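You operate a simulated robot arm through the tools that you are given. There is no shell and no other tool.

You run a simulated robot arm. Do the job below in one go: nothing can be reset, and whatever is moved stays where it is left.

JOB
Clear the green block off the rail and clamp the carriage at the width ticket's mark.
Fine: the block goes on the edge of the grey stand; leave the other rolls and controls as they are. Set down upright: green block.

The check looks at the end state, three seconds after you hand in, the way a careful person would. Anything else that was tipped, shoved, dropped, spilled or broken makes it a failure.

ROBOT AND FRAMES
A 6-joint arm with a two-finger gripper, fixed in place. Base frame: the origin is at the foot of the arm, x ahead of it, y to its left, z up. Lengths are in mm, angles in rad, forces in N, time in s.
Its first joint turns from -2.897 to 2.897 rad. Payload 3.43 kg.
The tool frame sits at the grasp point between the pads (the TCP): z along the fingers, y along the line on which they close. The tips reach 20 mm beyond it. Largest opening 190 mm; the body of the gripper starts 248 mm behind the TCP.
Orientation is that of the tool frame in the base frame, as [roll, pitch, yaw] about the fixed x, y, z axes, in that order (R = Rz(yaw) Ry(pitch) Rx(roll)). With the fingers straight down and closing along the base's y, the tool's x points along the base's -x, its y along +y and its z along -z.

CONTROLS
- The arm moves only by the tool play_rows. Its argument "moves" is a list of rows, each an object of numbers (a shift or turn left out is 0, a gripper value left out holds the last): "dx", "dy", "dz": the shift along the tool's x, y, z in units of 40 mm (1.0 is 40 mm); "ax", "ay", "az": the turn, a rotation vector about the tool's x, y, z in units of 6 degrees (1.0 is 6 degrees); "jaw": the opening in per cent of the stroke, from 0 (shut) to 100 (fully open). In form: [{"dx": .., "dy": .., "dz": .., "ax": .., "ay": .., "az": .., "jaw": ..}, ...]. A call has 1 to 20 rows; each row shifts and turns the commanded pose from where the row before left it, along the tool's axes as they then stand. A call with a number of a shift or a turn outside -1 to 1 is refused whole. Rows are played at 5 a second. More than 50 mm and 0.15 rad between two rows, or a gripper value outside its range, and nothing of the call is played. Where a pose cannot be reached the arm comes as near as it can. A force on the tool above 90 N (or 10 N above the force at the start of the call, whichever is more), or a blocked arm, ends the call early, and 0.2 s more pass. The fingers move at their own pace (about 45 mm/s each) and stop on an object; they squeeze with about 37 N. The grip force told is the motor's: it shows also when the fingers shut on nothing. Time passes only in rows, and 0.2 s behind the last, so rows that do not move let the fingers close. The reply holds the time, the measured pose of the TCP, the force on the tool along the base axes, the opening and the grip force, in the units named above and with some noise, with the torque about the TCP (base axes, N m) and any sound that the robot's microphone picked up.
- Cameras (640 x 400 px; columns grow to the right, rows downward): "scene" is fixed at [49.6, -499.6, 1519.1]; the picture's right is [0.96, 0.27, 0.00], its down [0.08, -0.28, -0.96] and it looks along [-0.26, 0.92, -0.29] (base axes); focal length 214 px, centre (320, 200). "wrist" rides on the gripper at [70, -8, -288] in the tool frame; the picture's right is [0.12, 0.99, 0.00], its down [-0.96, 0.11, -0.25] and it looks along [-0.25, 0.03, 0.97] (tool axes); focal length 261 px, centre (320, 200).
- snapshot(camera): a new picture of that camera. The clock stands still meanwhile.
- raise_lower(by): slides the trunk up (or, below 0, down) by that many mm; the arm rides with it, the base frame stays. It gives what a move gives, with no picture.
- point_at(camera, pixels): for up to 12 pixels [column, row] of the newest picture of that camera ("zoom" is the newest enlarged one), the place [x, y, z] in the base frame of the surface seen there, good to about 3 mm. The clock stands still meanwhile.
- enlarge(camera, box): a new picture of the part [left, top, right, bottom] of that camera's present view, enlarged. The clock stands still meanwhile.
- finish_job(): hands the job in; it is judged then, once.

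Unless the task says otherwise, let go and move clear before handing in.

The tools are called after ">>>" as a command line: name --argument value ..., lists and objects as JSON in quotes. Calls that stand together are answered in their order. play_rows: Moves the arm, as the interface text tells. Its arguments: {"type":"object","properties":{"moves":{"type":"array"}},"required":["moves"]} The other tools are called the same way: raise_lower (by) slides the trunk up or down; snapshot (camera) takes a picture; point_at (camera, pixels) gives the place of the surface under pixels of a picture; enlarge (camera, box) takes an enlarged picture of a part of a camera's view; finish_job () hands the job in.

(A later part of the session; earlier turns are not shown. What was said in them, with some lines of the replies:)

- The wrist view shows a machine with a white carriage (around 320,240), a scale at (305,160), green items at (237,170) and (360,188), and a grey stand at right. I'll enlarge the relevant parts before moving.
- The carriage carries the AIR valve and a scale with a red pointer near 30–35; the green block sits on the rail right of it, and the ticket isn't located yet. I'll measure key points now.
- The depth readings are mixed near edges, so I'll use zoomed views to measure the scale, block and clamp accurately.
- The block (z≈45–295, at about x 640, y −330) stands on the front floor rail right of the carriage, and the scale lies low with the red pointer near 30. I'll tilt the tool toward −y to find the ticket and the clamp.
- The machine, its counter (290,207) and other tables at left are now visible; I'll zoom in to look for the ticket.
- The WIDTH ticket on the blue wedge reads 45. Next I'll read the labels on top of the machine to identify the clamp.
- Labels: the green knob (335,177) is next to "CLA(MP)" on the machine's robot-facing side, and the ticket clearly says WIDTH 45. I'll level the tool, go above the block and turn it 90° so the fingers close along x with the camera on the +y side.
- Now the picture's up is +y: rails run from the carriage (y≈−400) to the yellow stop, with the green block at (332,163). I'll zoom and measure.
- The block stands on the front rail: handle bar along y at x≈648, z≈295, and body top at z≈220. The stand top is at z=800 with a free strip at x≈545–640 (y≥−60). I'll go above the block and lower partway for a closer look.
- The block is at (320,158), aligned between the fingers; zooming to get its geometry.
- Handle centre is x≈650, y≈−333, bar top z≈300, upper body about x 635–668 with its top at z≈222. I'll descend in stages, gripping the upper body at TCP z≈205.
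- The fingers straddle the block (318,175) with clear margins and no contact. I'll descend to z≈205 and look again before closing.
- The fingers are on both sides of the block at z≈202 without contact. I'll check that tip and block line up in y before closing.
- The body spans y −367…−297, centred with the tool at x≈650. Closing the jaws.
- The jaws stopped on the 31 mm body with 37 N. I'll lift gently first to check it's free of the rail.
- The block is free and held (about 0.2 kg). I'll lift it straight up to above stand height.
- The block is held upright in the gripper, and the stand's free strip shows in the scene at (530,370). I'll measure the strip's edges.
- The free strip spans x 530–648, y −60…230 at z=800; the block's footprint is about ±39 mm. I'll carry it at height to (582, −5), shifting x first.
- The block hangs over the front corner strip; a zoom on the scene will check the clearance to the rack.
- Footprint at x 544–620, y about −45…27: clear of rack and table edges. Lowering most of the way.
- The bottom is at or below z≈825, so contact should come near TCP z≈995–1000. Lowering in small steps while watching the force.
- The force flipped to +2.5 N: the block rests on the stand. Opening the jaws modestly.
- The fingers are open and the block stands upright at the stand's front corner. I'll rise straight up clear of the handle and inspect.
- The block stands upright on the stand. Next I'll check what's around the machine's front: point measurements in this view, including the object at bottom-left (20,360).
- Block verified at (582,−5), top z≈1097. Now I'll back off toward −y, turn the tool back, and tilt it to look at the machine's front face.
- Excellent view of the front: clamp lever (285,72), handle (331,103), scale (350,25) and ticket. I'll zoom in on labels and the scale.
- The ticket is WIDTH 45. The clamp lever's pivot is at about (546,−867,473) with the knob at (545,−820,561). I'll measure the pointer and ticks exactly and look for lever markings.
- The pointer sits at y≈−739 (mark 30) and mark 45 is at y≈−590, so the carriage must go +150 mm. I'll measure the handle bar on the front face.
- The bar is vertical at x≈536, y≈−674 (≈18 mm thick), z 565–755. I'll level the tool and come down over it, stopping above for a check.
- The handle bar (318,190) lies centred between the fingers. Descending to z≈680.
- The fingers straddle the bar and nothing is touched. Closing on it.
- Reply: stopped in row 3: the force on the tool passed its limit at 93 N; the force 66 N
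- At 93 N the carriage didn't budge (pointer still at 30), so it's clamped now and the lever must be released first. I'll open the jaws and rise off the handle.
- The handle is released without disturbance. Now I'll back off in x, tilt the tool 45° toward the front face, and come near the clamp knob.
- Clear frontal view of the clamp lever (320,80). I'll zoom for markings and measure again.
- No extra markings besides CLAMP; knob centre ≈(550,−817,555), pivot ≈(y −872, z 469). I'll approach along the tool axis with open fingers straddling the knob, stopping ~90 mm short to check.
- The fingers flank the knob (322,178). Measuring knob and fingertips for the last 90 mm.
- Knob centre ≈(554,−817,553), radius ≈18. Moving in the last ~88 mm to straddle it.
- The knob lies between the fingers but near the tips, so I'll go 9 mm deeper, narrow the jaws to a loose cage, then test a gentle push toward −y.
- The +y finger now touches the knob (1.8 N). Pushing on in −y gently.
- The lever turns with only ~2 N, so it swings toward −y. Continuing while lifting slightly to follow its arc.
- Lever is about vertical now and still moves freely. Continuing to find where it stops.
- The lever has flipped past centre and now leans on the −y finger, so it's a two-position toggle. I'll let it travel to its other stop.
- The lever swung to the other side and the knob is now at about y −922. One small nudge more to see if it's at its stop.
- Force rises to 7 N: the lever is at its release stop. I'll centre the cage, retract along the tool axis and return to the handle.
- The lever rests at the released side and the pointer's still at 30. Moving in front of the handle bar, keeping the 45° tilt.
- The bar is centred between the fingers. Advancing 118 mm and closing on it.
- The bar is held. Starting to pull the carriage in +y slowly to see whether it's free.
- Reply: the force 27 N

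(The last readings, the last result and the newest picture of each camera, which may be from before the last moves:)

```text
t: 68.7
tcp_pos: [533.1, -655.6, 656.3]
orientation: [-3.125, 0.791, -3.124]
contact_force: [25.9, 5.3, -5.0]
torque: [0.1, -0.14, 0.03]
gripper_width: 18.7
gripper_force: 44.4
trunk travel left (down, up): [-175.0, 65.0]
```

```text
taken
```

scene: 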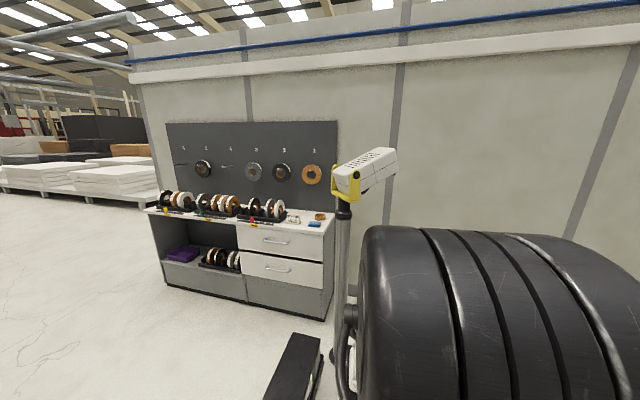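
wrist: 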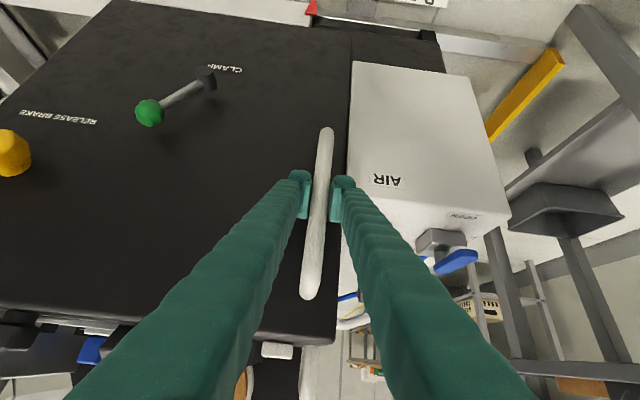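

The carriage moves freely now (about 20 mm so far). I'll pull about 105 mm more smoothly, then check the pointer.

>>> play_rows --moves '[{"dy": 0.1, "dx": -0.02, "dz": 0.02}, {"dy": 0.15}, {"dy": 0.2}, {"dy": 0.25}, {"dy": 0.25}, {"dy": 0.25}, {"dy": 0.25}, {"dy": 0.25}, {"dy": 0.25}, {"dy": 0.25}, {"dy": 0.2}, {"dy": 0.15}, {"dy": 0.1}, {}]'

>>> snapshot --camera "wrist"

>>> enlarge --camera "wrist" --box '[230, 0, 480, 60]'

```text
t: 71.7
tcp_pos: [533.8, -550.2, 656.7]
orientation: [-3.123, 0.791, -3.126]
contact_force: [-20.3, 3.7, 18.2]
torque: [0.13, 0.04, -0.02]
gripper_width: 18.6
gripper_force: 44.6
trunk travel left (down, up): [-175.0, 65.0]
```

```text
taken
```

wrist: 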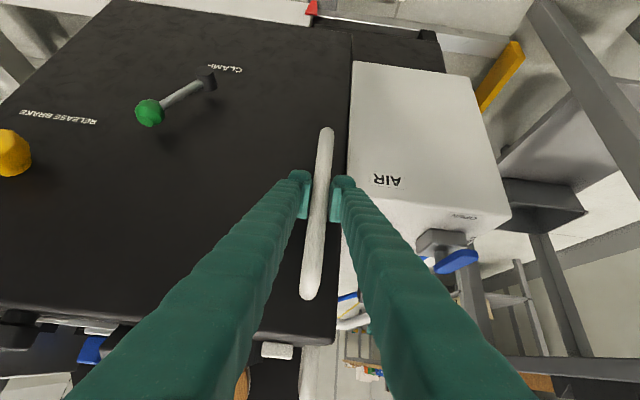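

```text
2.56 times, centred on (355, 30) of wrist
```

zoom: 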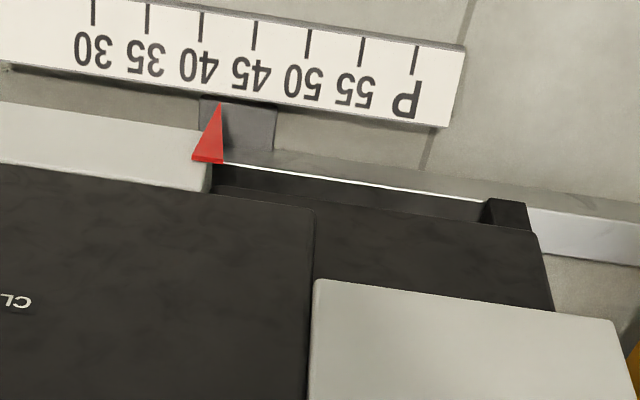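

Tool travel says 126.5 mm. I'll measure the pointer and the 45 tick directly to work out the remainder.

>>> enlarge --camera "wrist" --box '[290, 0, 370, 45]'

>>> point_at --camera "wrist" --pixels '[[311, 11], [312, 8], [313, 4], [310, 13], [266, 3], [286, 7], [329, 13], [350, 15]]'

>>> point_at --camera "zoom" --pixels '[[155, 110], [165, 95], [175, 70], [182, 40], [185, 20], [150, 60], [170, 110], [300, 20], [280, 5], [220, 5]]'

```text
8.00 times, centred on (330, 22) of wrist
```

zoom: 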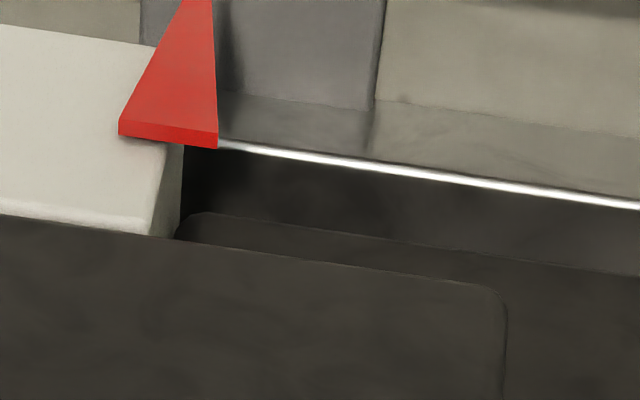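

```text
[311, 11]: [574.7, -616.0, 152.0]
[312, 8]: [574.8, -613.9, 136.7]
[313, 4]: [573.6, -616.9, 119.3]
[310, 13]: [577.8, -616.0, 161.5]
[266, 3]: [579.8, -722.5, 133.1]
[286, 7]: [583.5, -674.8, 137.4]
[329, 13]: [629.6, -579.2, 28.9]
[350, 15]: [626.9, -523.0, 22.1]
```

```text
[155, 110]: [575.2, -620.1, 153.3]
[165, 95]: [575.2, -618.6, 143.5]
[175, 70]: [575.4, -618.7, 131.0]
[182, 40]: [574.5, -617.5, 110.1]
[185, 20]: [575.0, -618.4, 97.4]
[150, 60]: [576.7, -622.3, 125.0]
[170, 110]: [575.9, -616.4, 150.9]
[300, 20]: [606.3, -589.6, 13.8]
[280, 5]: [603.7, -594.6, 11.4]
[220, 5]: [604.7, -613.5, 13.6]
```

The pointer is around y −615, leaving about 22–25 mm. I'll pull 23 mm more slowly, then release the handle and look closely.

>>> play_rows --moves '[{"dy": 0.08}, {"dy": 0.1}, {"dy": 0.12}, {"dy": 0.12}, {"dy": 0.1}, {"dy": 0.06}, {}, {}]'

>>> enlarge --camera "wrist" --box '[230, 0, 480, 60]'

>>> point_at --camera "wrist" --pixels '[[311, 11], [312, 8], [313, 4], [310, 13]]'

```text
t: 73.5
tcp_pos: [534.6, -527.2, 656.5]
orientation: [-3.125, 0.792, -3.123]
contact_force: [5.9, 10.8, 18.2]
torque: [0.18, -0.16, 0.1]
gripper_width: 18.7
gripper_force: 45.1
trunk travel left (down, up): [-175.0, 65.0]
```

```text
2.56 times, centred on (355, 30) of wrist
```

zoom: 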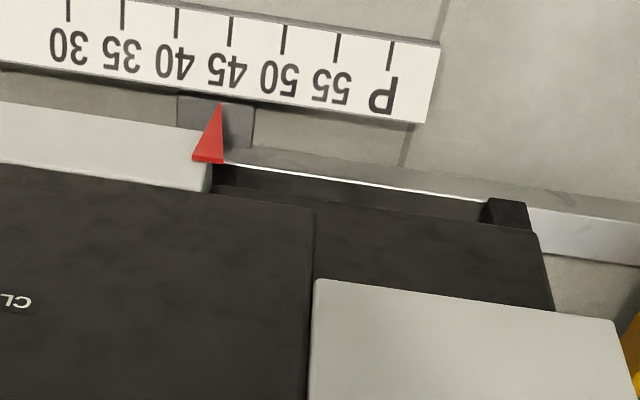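

```text
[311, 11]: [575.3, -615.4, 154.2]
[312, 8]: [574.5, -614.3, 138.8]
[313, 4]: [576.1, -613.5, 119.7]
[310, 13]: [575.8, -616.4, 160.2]
```

Total travel now ≈149.5 mm. Releasing the handle and backing off to view pointer and scale accurately.

>>> play_rows --moves '[{"jaw": 20}, {"jaw": 34}, {}, {}, {"dz": -0.5}, {"dz": -0.8}, {"dz": -0.8}, {"dz": -0.8}]'

>>> snapshot --camera "wrist"

>>> enlarge --camera "wrist" --box '[250, 0, 430, 60]'

```text
t: 75.3
tcp_pos: [451.0, -524.7, 736.4]
orientation: [-3.124, 0.789, -3.125]
contact_force: [0.1, -1.2, -0.1]
torque: [0.08, 0.0, 0.08]
gripper_width: 64.5
gripper_force: 0.1
trunk travel left (down, up): [-175.0, 65.0]
```

```text
taken
```

wrist: 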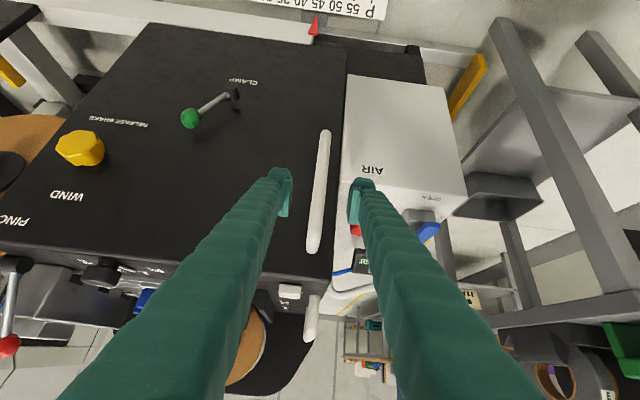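

```text
3.56 times, centred on (340, 30) of wrist
```

zoom: 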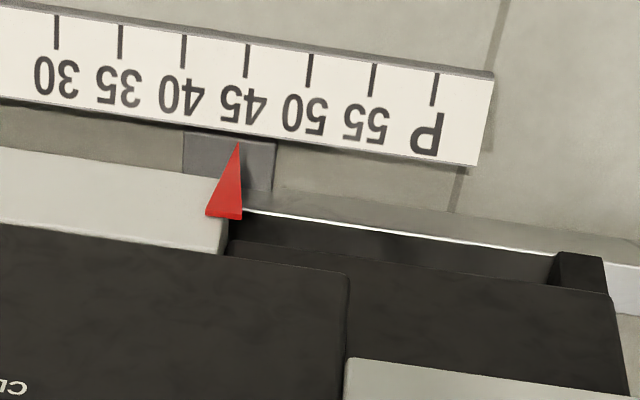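

The pointer is at the 45 mark. Measuring the tip and ticks to quantify.

>>> point_at --camera "zoom" --pixels '[[237, 150], [236, 165], [234, 180], [230, 195], [226, 208], [222, 214], [240, 205], [183, 52], [246, 62], [309, 70], [372, 80], [435, 90]]'

>>> enlarge --camera "wrist" --box '[290, 0, 350, 50]'

```text
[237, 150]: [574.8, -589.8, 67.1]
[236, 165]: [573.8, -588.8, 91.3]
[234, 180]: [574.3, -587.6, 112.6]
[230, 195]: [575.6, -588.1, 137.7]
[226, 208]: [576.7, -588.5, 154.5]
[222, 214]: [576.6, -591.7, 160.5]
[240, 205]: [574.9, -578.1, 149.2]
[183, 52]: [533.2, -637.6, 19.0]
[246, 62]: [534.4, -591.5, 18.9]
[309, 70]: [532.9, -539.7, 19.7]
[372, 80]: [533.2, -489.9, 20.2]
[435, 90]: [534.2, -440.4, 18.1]
```

```text
8.00 times, centred on (320, 25) of wrist
```

zoom: 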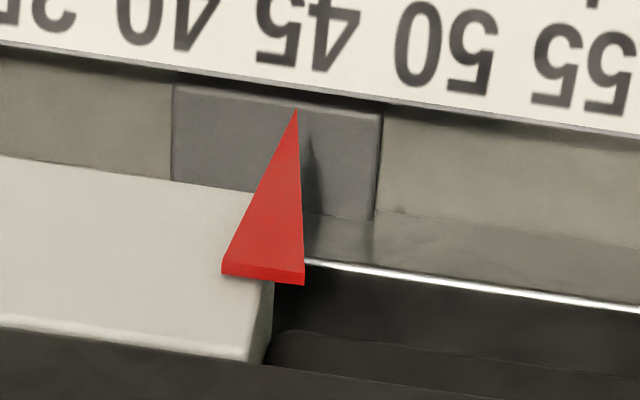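

Tip y≈−589.8 vs the 45 tick y≈−590: aligned. Now to the clamp knob again: first measuring where it sits after the move, from the approach position.

>>> play_rows --moves '[{"dy": -0.9}, {"dy": -0.9}, {"dy": -0.9}, {"dy": -0.9}, {"dy": -0.9}, {"dy": -0.9}, {"dy": -0.83}, {"dx": 0.74, "dz": 0.2}, {"dx": 0.73, "dz": 0.2}, {}]'

>>> snapshot --camera "wrist"

>>> enlarge --camera "wrist" --box '[256, 105, 376, 225]'

>>> enlarge --camera "wrist" --box '[340, 0, 520, 90]'

```text
t: 77.5
tcp_pos: [422.2, -776.7, 683.3]
orientation: [-3.125, 0.792, -3.124]
contact_force: [-0.3, 0.7, -0.2]
torque: [0.0, -0.02, -0.03]
gripper_width: 64.6
gripper_force: 0.1
trunk travel left (down, up): [-175.0, 65.0]
```

```text
taken
```

wrist: 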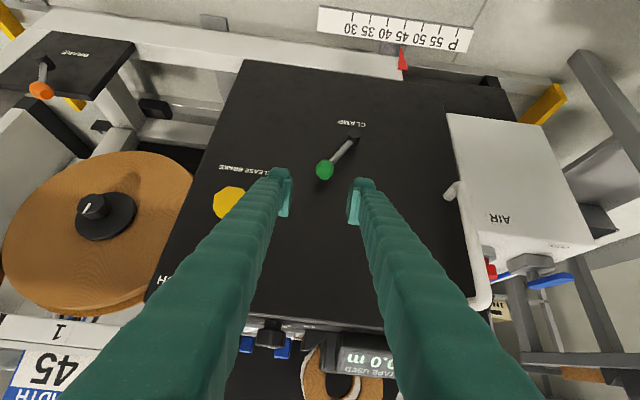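

```text
3.33 times, centred on (316, 165) of wrist
```

zoom: 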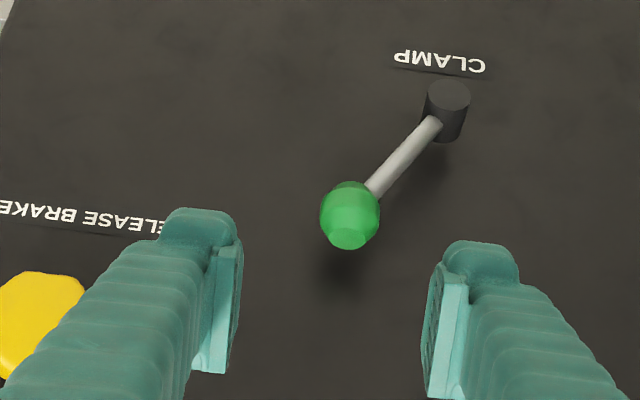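

```text
3.56 times, centred on (430, 45) of wrist
```

zoom: 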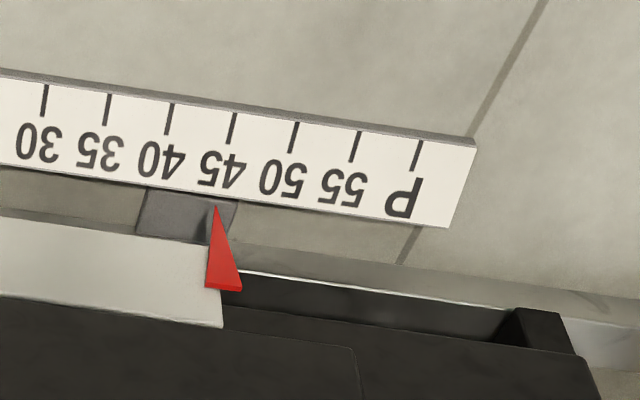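

The lever still leans to the release side. Measuring the knob for the approach.

>>> enlarge --camera "wrist" --box '[256, 105, 376, 225]'

>>> point_at --camera "zoom" --pixels '[[350, 215], [325, 215], [378, 215], [350, 240], [400, 155], [440, 125], [450, 100]]'

```text
3.33 times, centred on (316, 165) of wrist
```

zoom: 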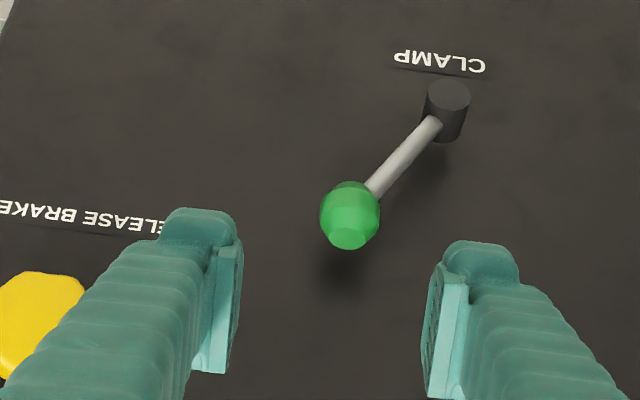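

```text
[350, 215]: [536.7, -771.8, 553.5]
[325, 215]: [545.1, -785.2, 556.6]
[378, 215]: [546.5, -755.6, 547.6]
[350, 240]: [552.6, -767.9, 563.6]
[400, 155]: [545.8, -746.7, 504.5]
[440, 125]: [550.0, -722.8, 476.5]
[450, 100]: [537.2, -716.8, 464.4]
```

Knob centre ≈(554,−771,551). Going in and caging it loosely.

>>> play_rows --moves '[{"dz": 0.87, "dy": 0.03}, {"dz": 0.87, "dy": 0.03}, {"dz": 0.87, "dy": 0.03}, {"dz": 0.87, "dy": 0.03}, {"dz": 0.84, "dy": 0.03}, {"jaw": 24}, {}, {}]'

>>> snapshot --camera "wrist"

>>> enlarge --camera "wrist" --box '[256, 105, 376, 225]'

```text
t: 79.3
tcp_pos: [545.7, -770.5, 565.0]
orientation: [-3.125, 0.789, -3.125]
contact_force: [0.6, -0.1, 0.2]
torque: [-0.01, 0.03, 0.0]
gripper_width: 45.7
gripper_force: 0.0
trunk travel left (down, up): [-175.0, 65.0]
```

```text
taken
```

wrist: 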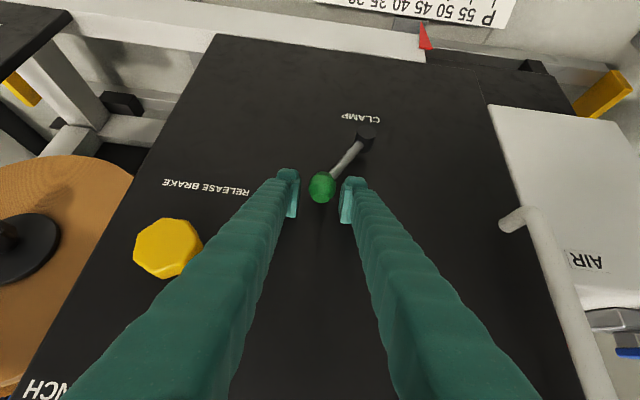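

```text
3.33 times, centred on (316, 165) of wrist
```

zoom: 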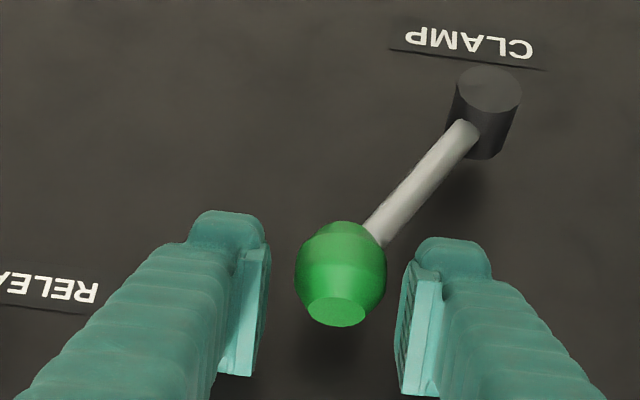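

Knob caged, no contact. Now I'll sweep it in +y gently, stopping partway to make sure only the lever moves and not the carriage.

>>> play_rows --moves '[{"dy": 0.12}, {"dy": 0.12}, {"dy": 0.12}, {"dy": 0.12}, {"dy": 0.12}, {}]'

>>> snapshot --camera "wrist"

>>> enlarge --camera "wrist" --box '[256, 105, 376, 225]'

>>> point_at --camera "zoom" --pixels '[[450, 90], [430, 130]]'

```text
t: 80.7
tcp_pos: [545.7, -747.8, 565.2]
orientation: [-3.124, 0.79, -3.123]
contact_force: [-0.3, -1.9, 0.4]
torque: [-0.04, 0.06, -0.06]
gripper_width: 47.1
gripper_force: 1.3
trunk travel left (down, up): [-175.0, 65.0]
```

```text
taken
```

wrist: 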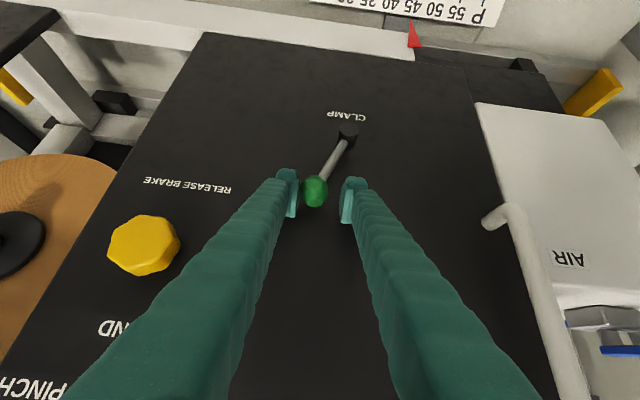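

```text
3.33 times, centred on (316, 165) of wrist
```

zoom: 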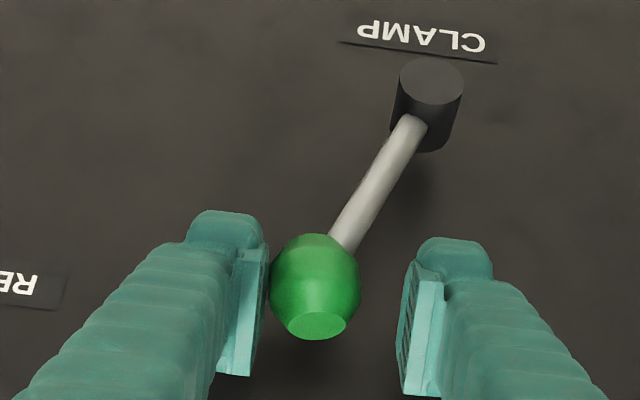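

```text
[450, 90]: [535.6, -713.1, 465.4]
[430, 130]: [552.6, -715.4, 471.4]
```

The lever follows at ~1.9 N and its pivot shifted in view exactly as much as the tool moved, so the carriage is still. Continuing over the top.

>>> play_rows --moves '[{"dy": 0.15, "dx": -0.03, "dz": -0.03}, {"dy": 0.15, "dx": -0.03, "dz": -0.03}, {"dy": 0.15}, {"dy": 0.15}, {"dy": 0.15}, {}]'

>>> enlarge --camera "wrist" --box '[256, 105, 376, 225]'

```text
t: 82.1
tcp_pos: [545.4, -717.2, 568.5]
orientation: [-3.125, 0.791, -3.125]
contact_force: [0.2, 0.8, 1.3]
torque: [0.0, -0.01, -0.03]
gripper_width: 45.7
gripper_force: 0.1
trunk travel left (down, up): [-175.0, 65.0]
```

```text
3.33 times, centred on (316, 165) of wrist
```

zoom: 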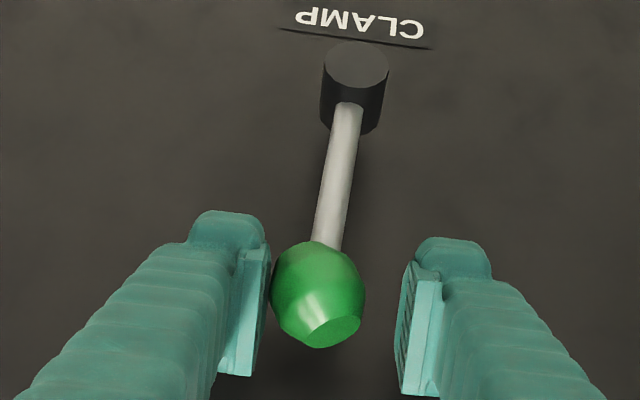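

The lever's near vertical. Continuing over the centre toward +y.

>>> play_rows --moves '[{"dy": 0.15}, {"dy": 0.15}, {"dy": 0.15}, {"dy": 0.15}, {"dy": 0.15}, {}]'

>>> enlarge --camera "wrist" --box '[256, 105, 376, 225]'

```text
t: 83.5
tcp_pos: [544.8, -688.0, 568.0]
orientation: [-3.125, 0.792, -3.124]
contact_force: [-0.7, 2.2, 0.9]
torque: [0.07, 0.01, 0.05]
gripper_width: 46.6
gripper_force: 0.9
trunk travel left (down, up): [-175.0, 65.0]
```

```text
3.33 times, centred on (316, 165) of wrist
```

zoom: 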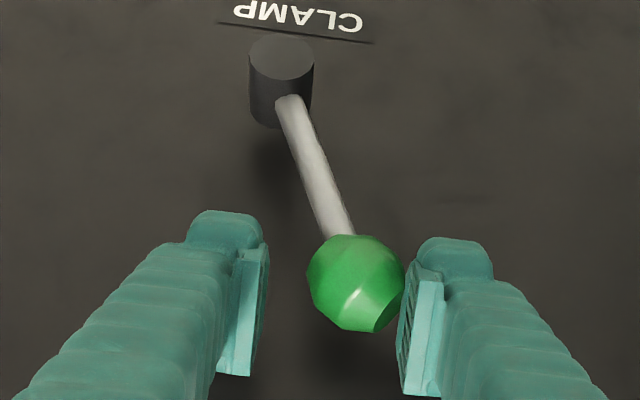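

It flipped over centre and leans on the +y finger. Letting it travel to its clamped stop.

>>> play_rows --moves '[{"dy": 0.15, "dx": 0.03, "dz": 0.03}, {"dy": 0.15, "dx": 0.03, "dz": 0.03}, {"dy": 0.15, "dx": 0.03, "dz": 0.03}, {"dy": 0.1}, {}]'

>>> snapshot --camera "wrist"

>>> enlarge --camera "wrist" --box '[256, 105, 376, 225]'

```text
t: 84.7
tcp_pos: [544.8, -665.0, 562.7]
orientation: [-3.124, 0.79, -3.125]
contact_force: [0.7, -1.0, 0.3]
torque: [0.0, -0.02, 0.02]
gripper_width: 45.8
gripper_force: 0.1
trunk travel left (down, up): [-175.0, 65.0]
```

```text
taken
```

wrist: 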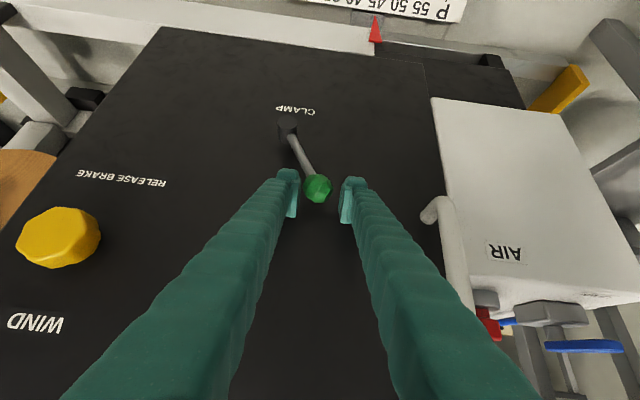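

```text
3.33 times, centred on (316, 165) of wrist
```

zoom: 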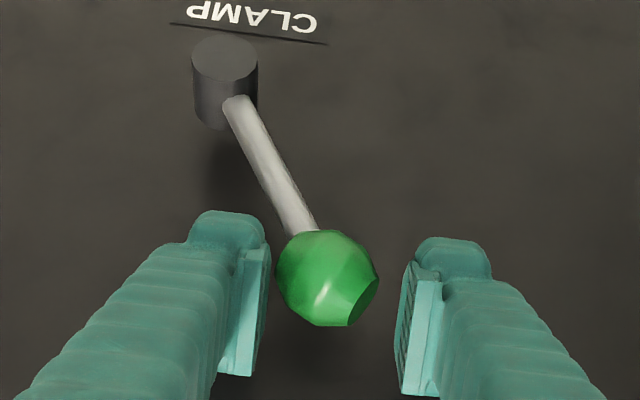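

The lever stands at its original clamped angle, with the −y finger nearly touching it. A small +y nudge will confirm it's at the stop.

>>> play_rows --moves '[{"dy": 0.1}, {"dy": 0.1}, {}]'

>>> enlarge --camera "wrist" --box '[256, 105, 376, 225]'

```text
t: 85.5
tcp_pos: [543.8, -659.1, 562.9]
orientation: [-3.124, 0.789, -3.125]
contact_force: [0.7, -7.6, 3.0]
torque: [-0.17, -0.02, -0.04]
gripper_width: 50.7
gripper_force: 4.1
trunk travel left (down, up): [-175.0, 65.0]
```

```text
3.33 times, centred on (316, 165) of wrist
```

zoom: 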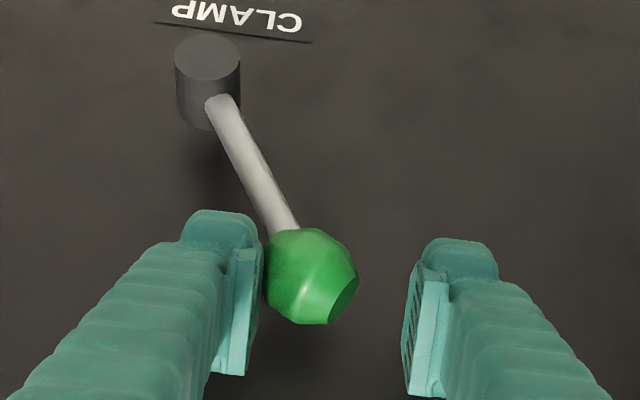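

The stop holds at 7.6 N, so the lever is fully in its clamped position. I'll back away from the knob, retract, and check the pointer.

>>> play_rows --moves '[{"dy": -0.2, "jaw": 34}, {"dy": -0.05}, {}, {"dz": -0.8}, {"dz": -0.8}, {"dz": -0.8}, {"dz": -0.8}, {"dz": -0.8}, {"dz": -0.8}, {}]'

>>> snapshot --camera "wrist"

>>> enlarge --camera "wrist" --box '[280, 0, 460, 90]'

>>> point_at --camera "zoom" --pixels '[[300, 200], [300, 100]]'

```text
t: 87.7
tcp_pos: [408.7, -667.5, 697.9]
orientation: [-3.124, 0.79, -3.125]
contact_force: [0.5, 1.2, -0.3]
torque: [-0.03, -0.01, 0.04]
gripper_width: 64.8
gripper_force: 0.0
trunk travel left (down, up): [-175.0, 65.0]
```

```text
taken
```

wrist: 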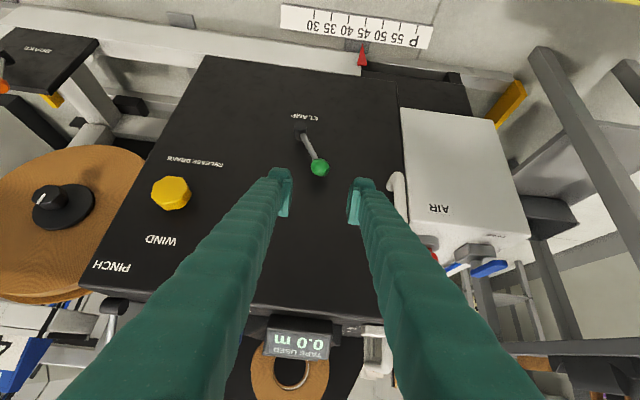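

```text
3.56 times, centred on (370, 45) of wrist
```

zoom: 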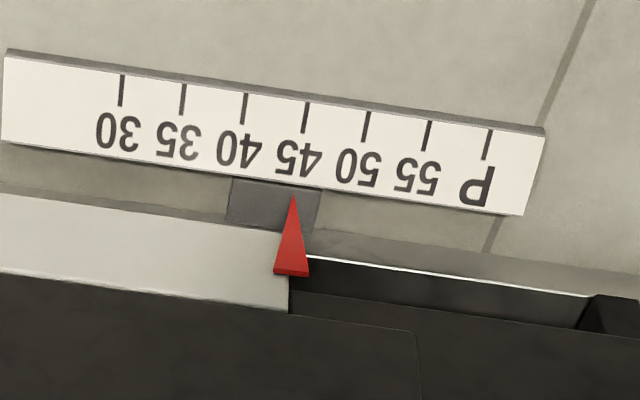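

```text
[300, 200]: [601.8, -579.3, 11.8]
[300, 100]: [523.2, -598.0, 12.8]
```

The pointer is at 45. Averaging several measurements of tip and tick for confidence.

>>> point_at --camera "zoom" --pixels '[[293, 205], [293, 215], [293, 225], [292, 235], [292, 245], [291, 258], [305, 105], [304, 113], [304, 120], [303, 129], [244, 110], [366, 125]]'

>>> enlarge --camera "wrist" --box '[335, 0, 391, 35]'

>>> enlarge --camera "wrist" --box '[335, 30, 391, 65]'

>>> point_at --camera "zoom" --pixels '[[315, 200], [315, 250], [300, 300], [320, 300], [340, 300], [280, 390], [370, 390], [310, 360]]'

```text
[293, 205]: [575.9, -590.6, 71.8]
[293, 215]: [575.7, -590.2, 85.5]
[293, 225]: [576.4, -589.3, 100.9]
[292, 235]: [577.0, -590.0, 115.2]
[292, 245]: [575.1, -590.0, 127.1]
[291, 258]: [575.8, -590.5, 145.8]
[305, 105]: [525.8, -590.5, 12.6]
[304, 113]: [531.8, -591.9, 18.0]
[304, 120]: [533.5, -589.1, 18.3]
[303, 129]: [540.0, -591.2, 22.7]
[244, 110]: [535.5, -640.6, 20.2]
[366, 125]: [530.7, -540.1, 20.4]
```

```text
11.43 times, centred on (363, 18) of wrist
```

zoom: 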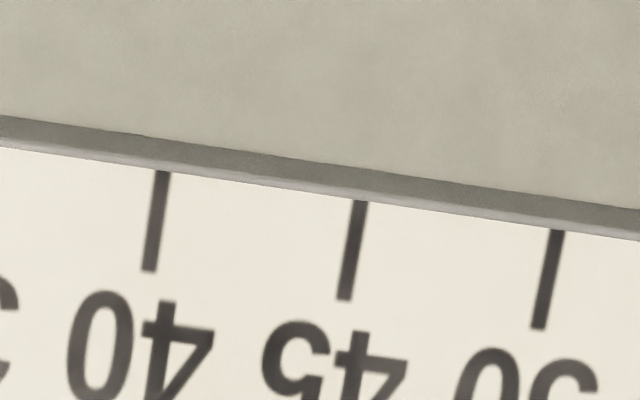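

```text
11.43 times, centred on (363, 48) of wrist
```

zoom: 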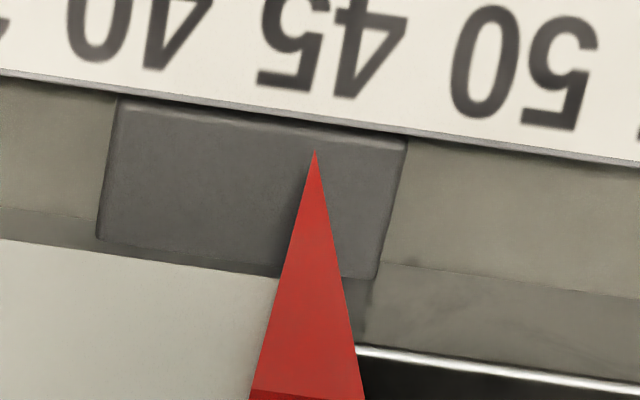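

```text
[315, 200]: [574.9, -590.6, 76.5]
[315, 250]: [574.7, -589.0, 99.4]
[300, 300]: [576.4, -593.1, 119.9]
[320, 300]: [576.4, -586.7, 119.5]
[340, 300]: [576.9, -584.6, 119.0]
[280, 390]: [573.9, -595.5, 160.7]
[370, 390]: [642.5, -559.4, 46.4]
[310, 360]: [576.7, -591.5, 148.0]
```

Pointer y≈−590.2 vs tick y≈−590.5: spot on, and the lever is in clamp position. I'll withdraw, level the tool and rise for a final look.

>>> play_rows --moves '[{"dz": -0.9}, {"dz": -0.9}, {"dx": -0.9}, {"dx": -0.9}, {"dx": -0.9}, {"dz": -0.9}, {"dx": -0.9}, {"dx": -0.9}, {"dz": -0.9}, {"dx": -0.9}, {"dx": -0.9}, {"ay": 1}, {"ay": 1}, {"ay": 1}]'

>>> snapshot --camera "wrist"

>>> snapshot --camera "scene"

```text
t: 90.7
tcp_pos: [481.7, -663.7, 978.3]
orientation: [-3.129, 0.475, -3.134]
contact_force: [-0.6, 0.6, -0.2]
torque: [0.01, -0.1, 0.05]
gripper_width: 64.6
gripper_force: 0.1
trunk travel left (down, up): [-175.0, 65.0]
```

```text
taken
```

wrist: 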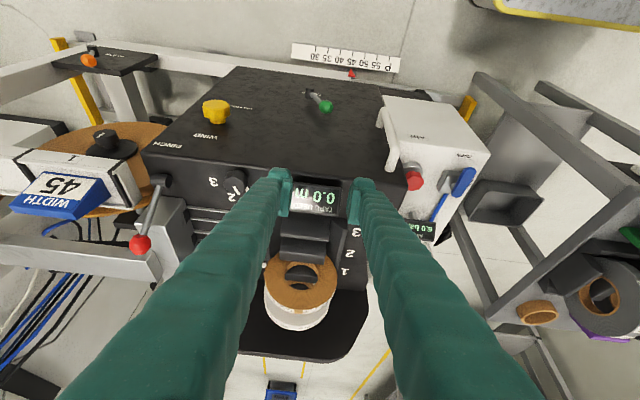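

```text
taken
```

scene: 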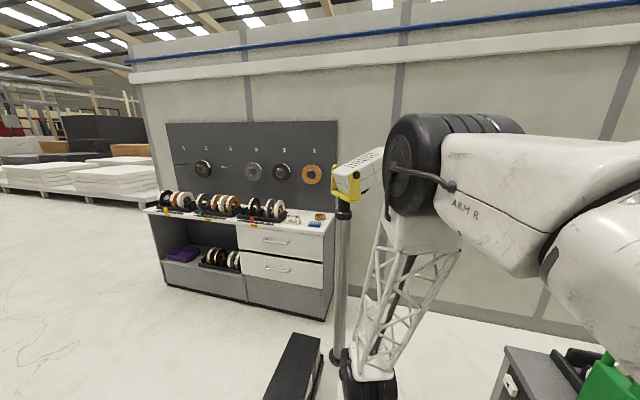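

The machine and its rolls look undisturbed, counter 0.0 m, air 6.0 bar. I'll rise to near the start pose and check the block once more.

>>> play_rows --moves '[{"ay": 1}, {"ay": 1}, {"ay": 1}, {"ay": 1}, {"ay": 0.5}, {"dz": -0.9}, {"dz": -0.9}, {"dz": -0.9}, {"dz": -0.9}, {"dy": 0.8, "dx": 0.2}, {"dy": 0.8, "dx": 0.2}, {"dy": 0.8}, {"dy": 0.8}, {"dy": 0.8}, {}]'

>>> snapshot --camera "wrist"

>>> enlarge --camera "scene" --box '[480, 240, 640, 400]'

>>> enlarge --camera "wrist" --box '[380, 100, 640, 300]'

```text
t: 93.9
tcp_pos: [465.8, -499.8, 1120.8]
orientation: [-3.127, 0.006, -3.137]
contact_force: [-0.2, 0.5, 0.9]
torque: [0.01, 0.0, -0.02]
gripper_width: 64.5
gripper_force: 0.1
trunk travel left (down, up): [-175.0, 65.0]
```

```text
taken
```

wrist: 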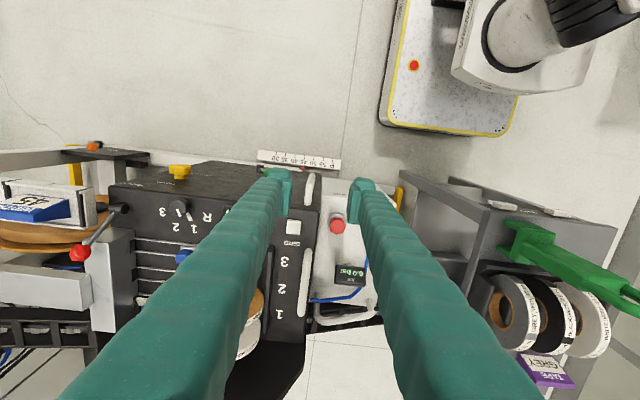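

```text
2.50 times, centred on (560, 320) of scene
```

zoom: 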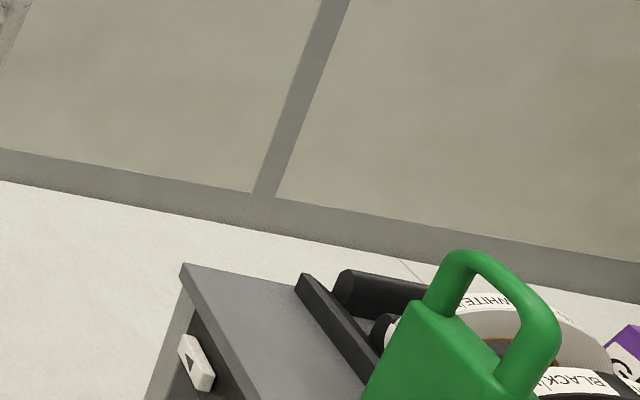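

```text
2.00 times, centred on (510, 200) of wrist
```

zoom: 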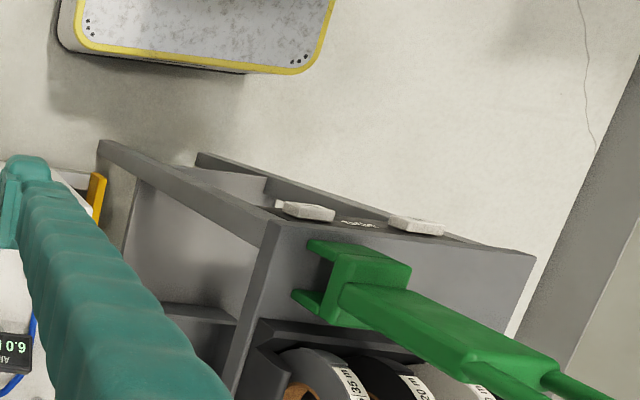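

The block stands upright and fully on the edge strip of the grey stand. The carriage pointer is at 45 with the lever in its clamped position, everything else looks undisturbed, and the arm is clear, so I'm handing in.

>>> finish_job

```text
The job is handed in.
```

The green block is off the rail, and the carriage is clamped at 45, the mark on the width ticket.

- **Block:** it stands upright on the front corner of the grey stand, fully on the surface and clear of the roll rack. The gripper is open and well away from it.
- **Carriage:** I moved it about 150 mm, from the 30 mark to the 45 mark. The pointer and the 45 mark measured within 1 mm of each other, which is finer than the camera's roughly 3 mm accuracy.
- **Clamp:** the carriage was already clamped at 30 and would not move, so I flipped the lever to release it. I flipped it back once the pointer was on 45. The lever is at its original angle and firm against its stop, but I did not pull on the carriage again to test the hold.

In the final pictures the other rolls and controls look as they did at the start. The job is handed in; I have not seen a verdict.
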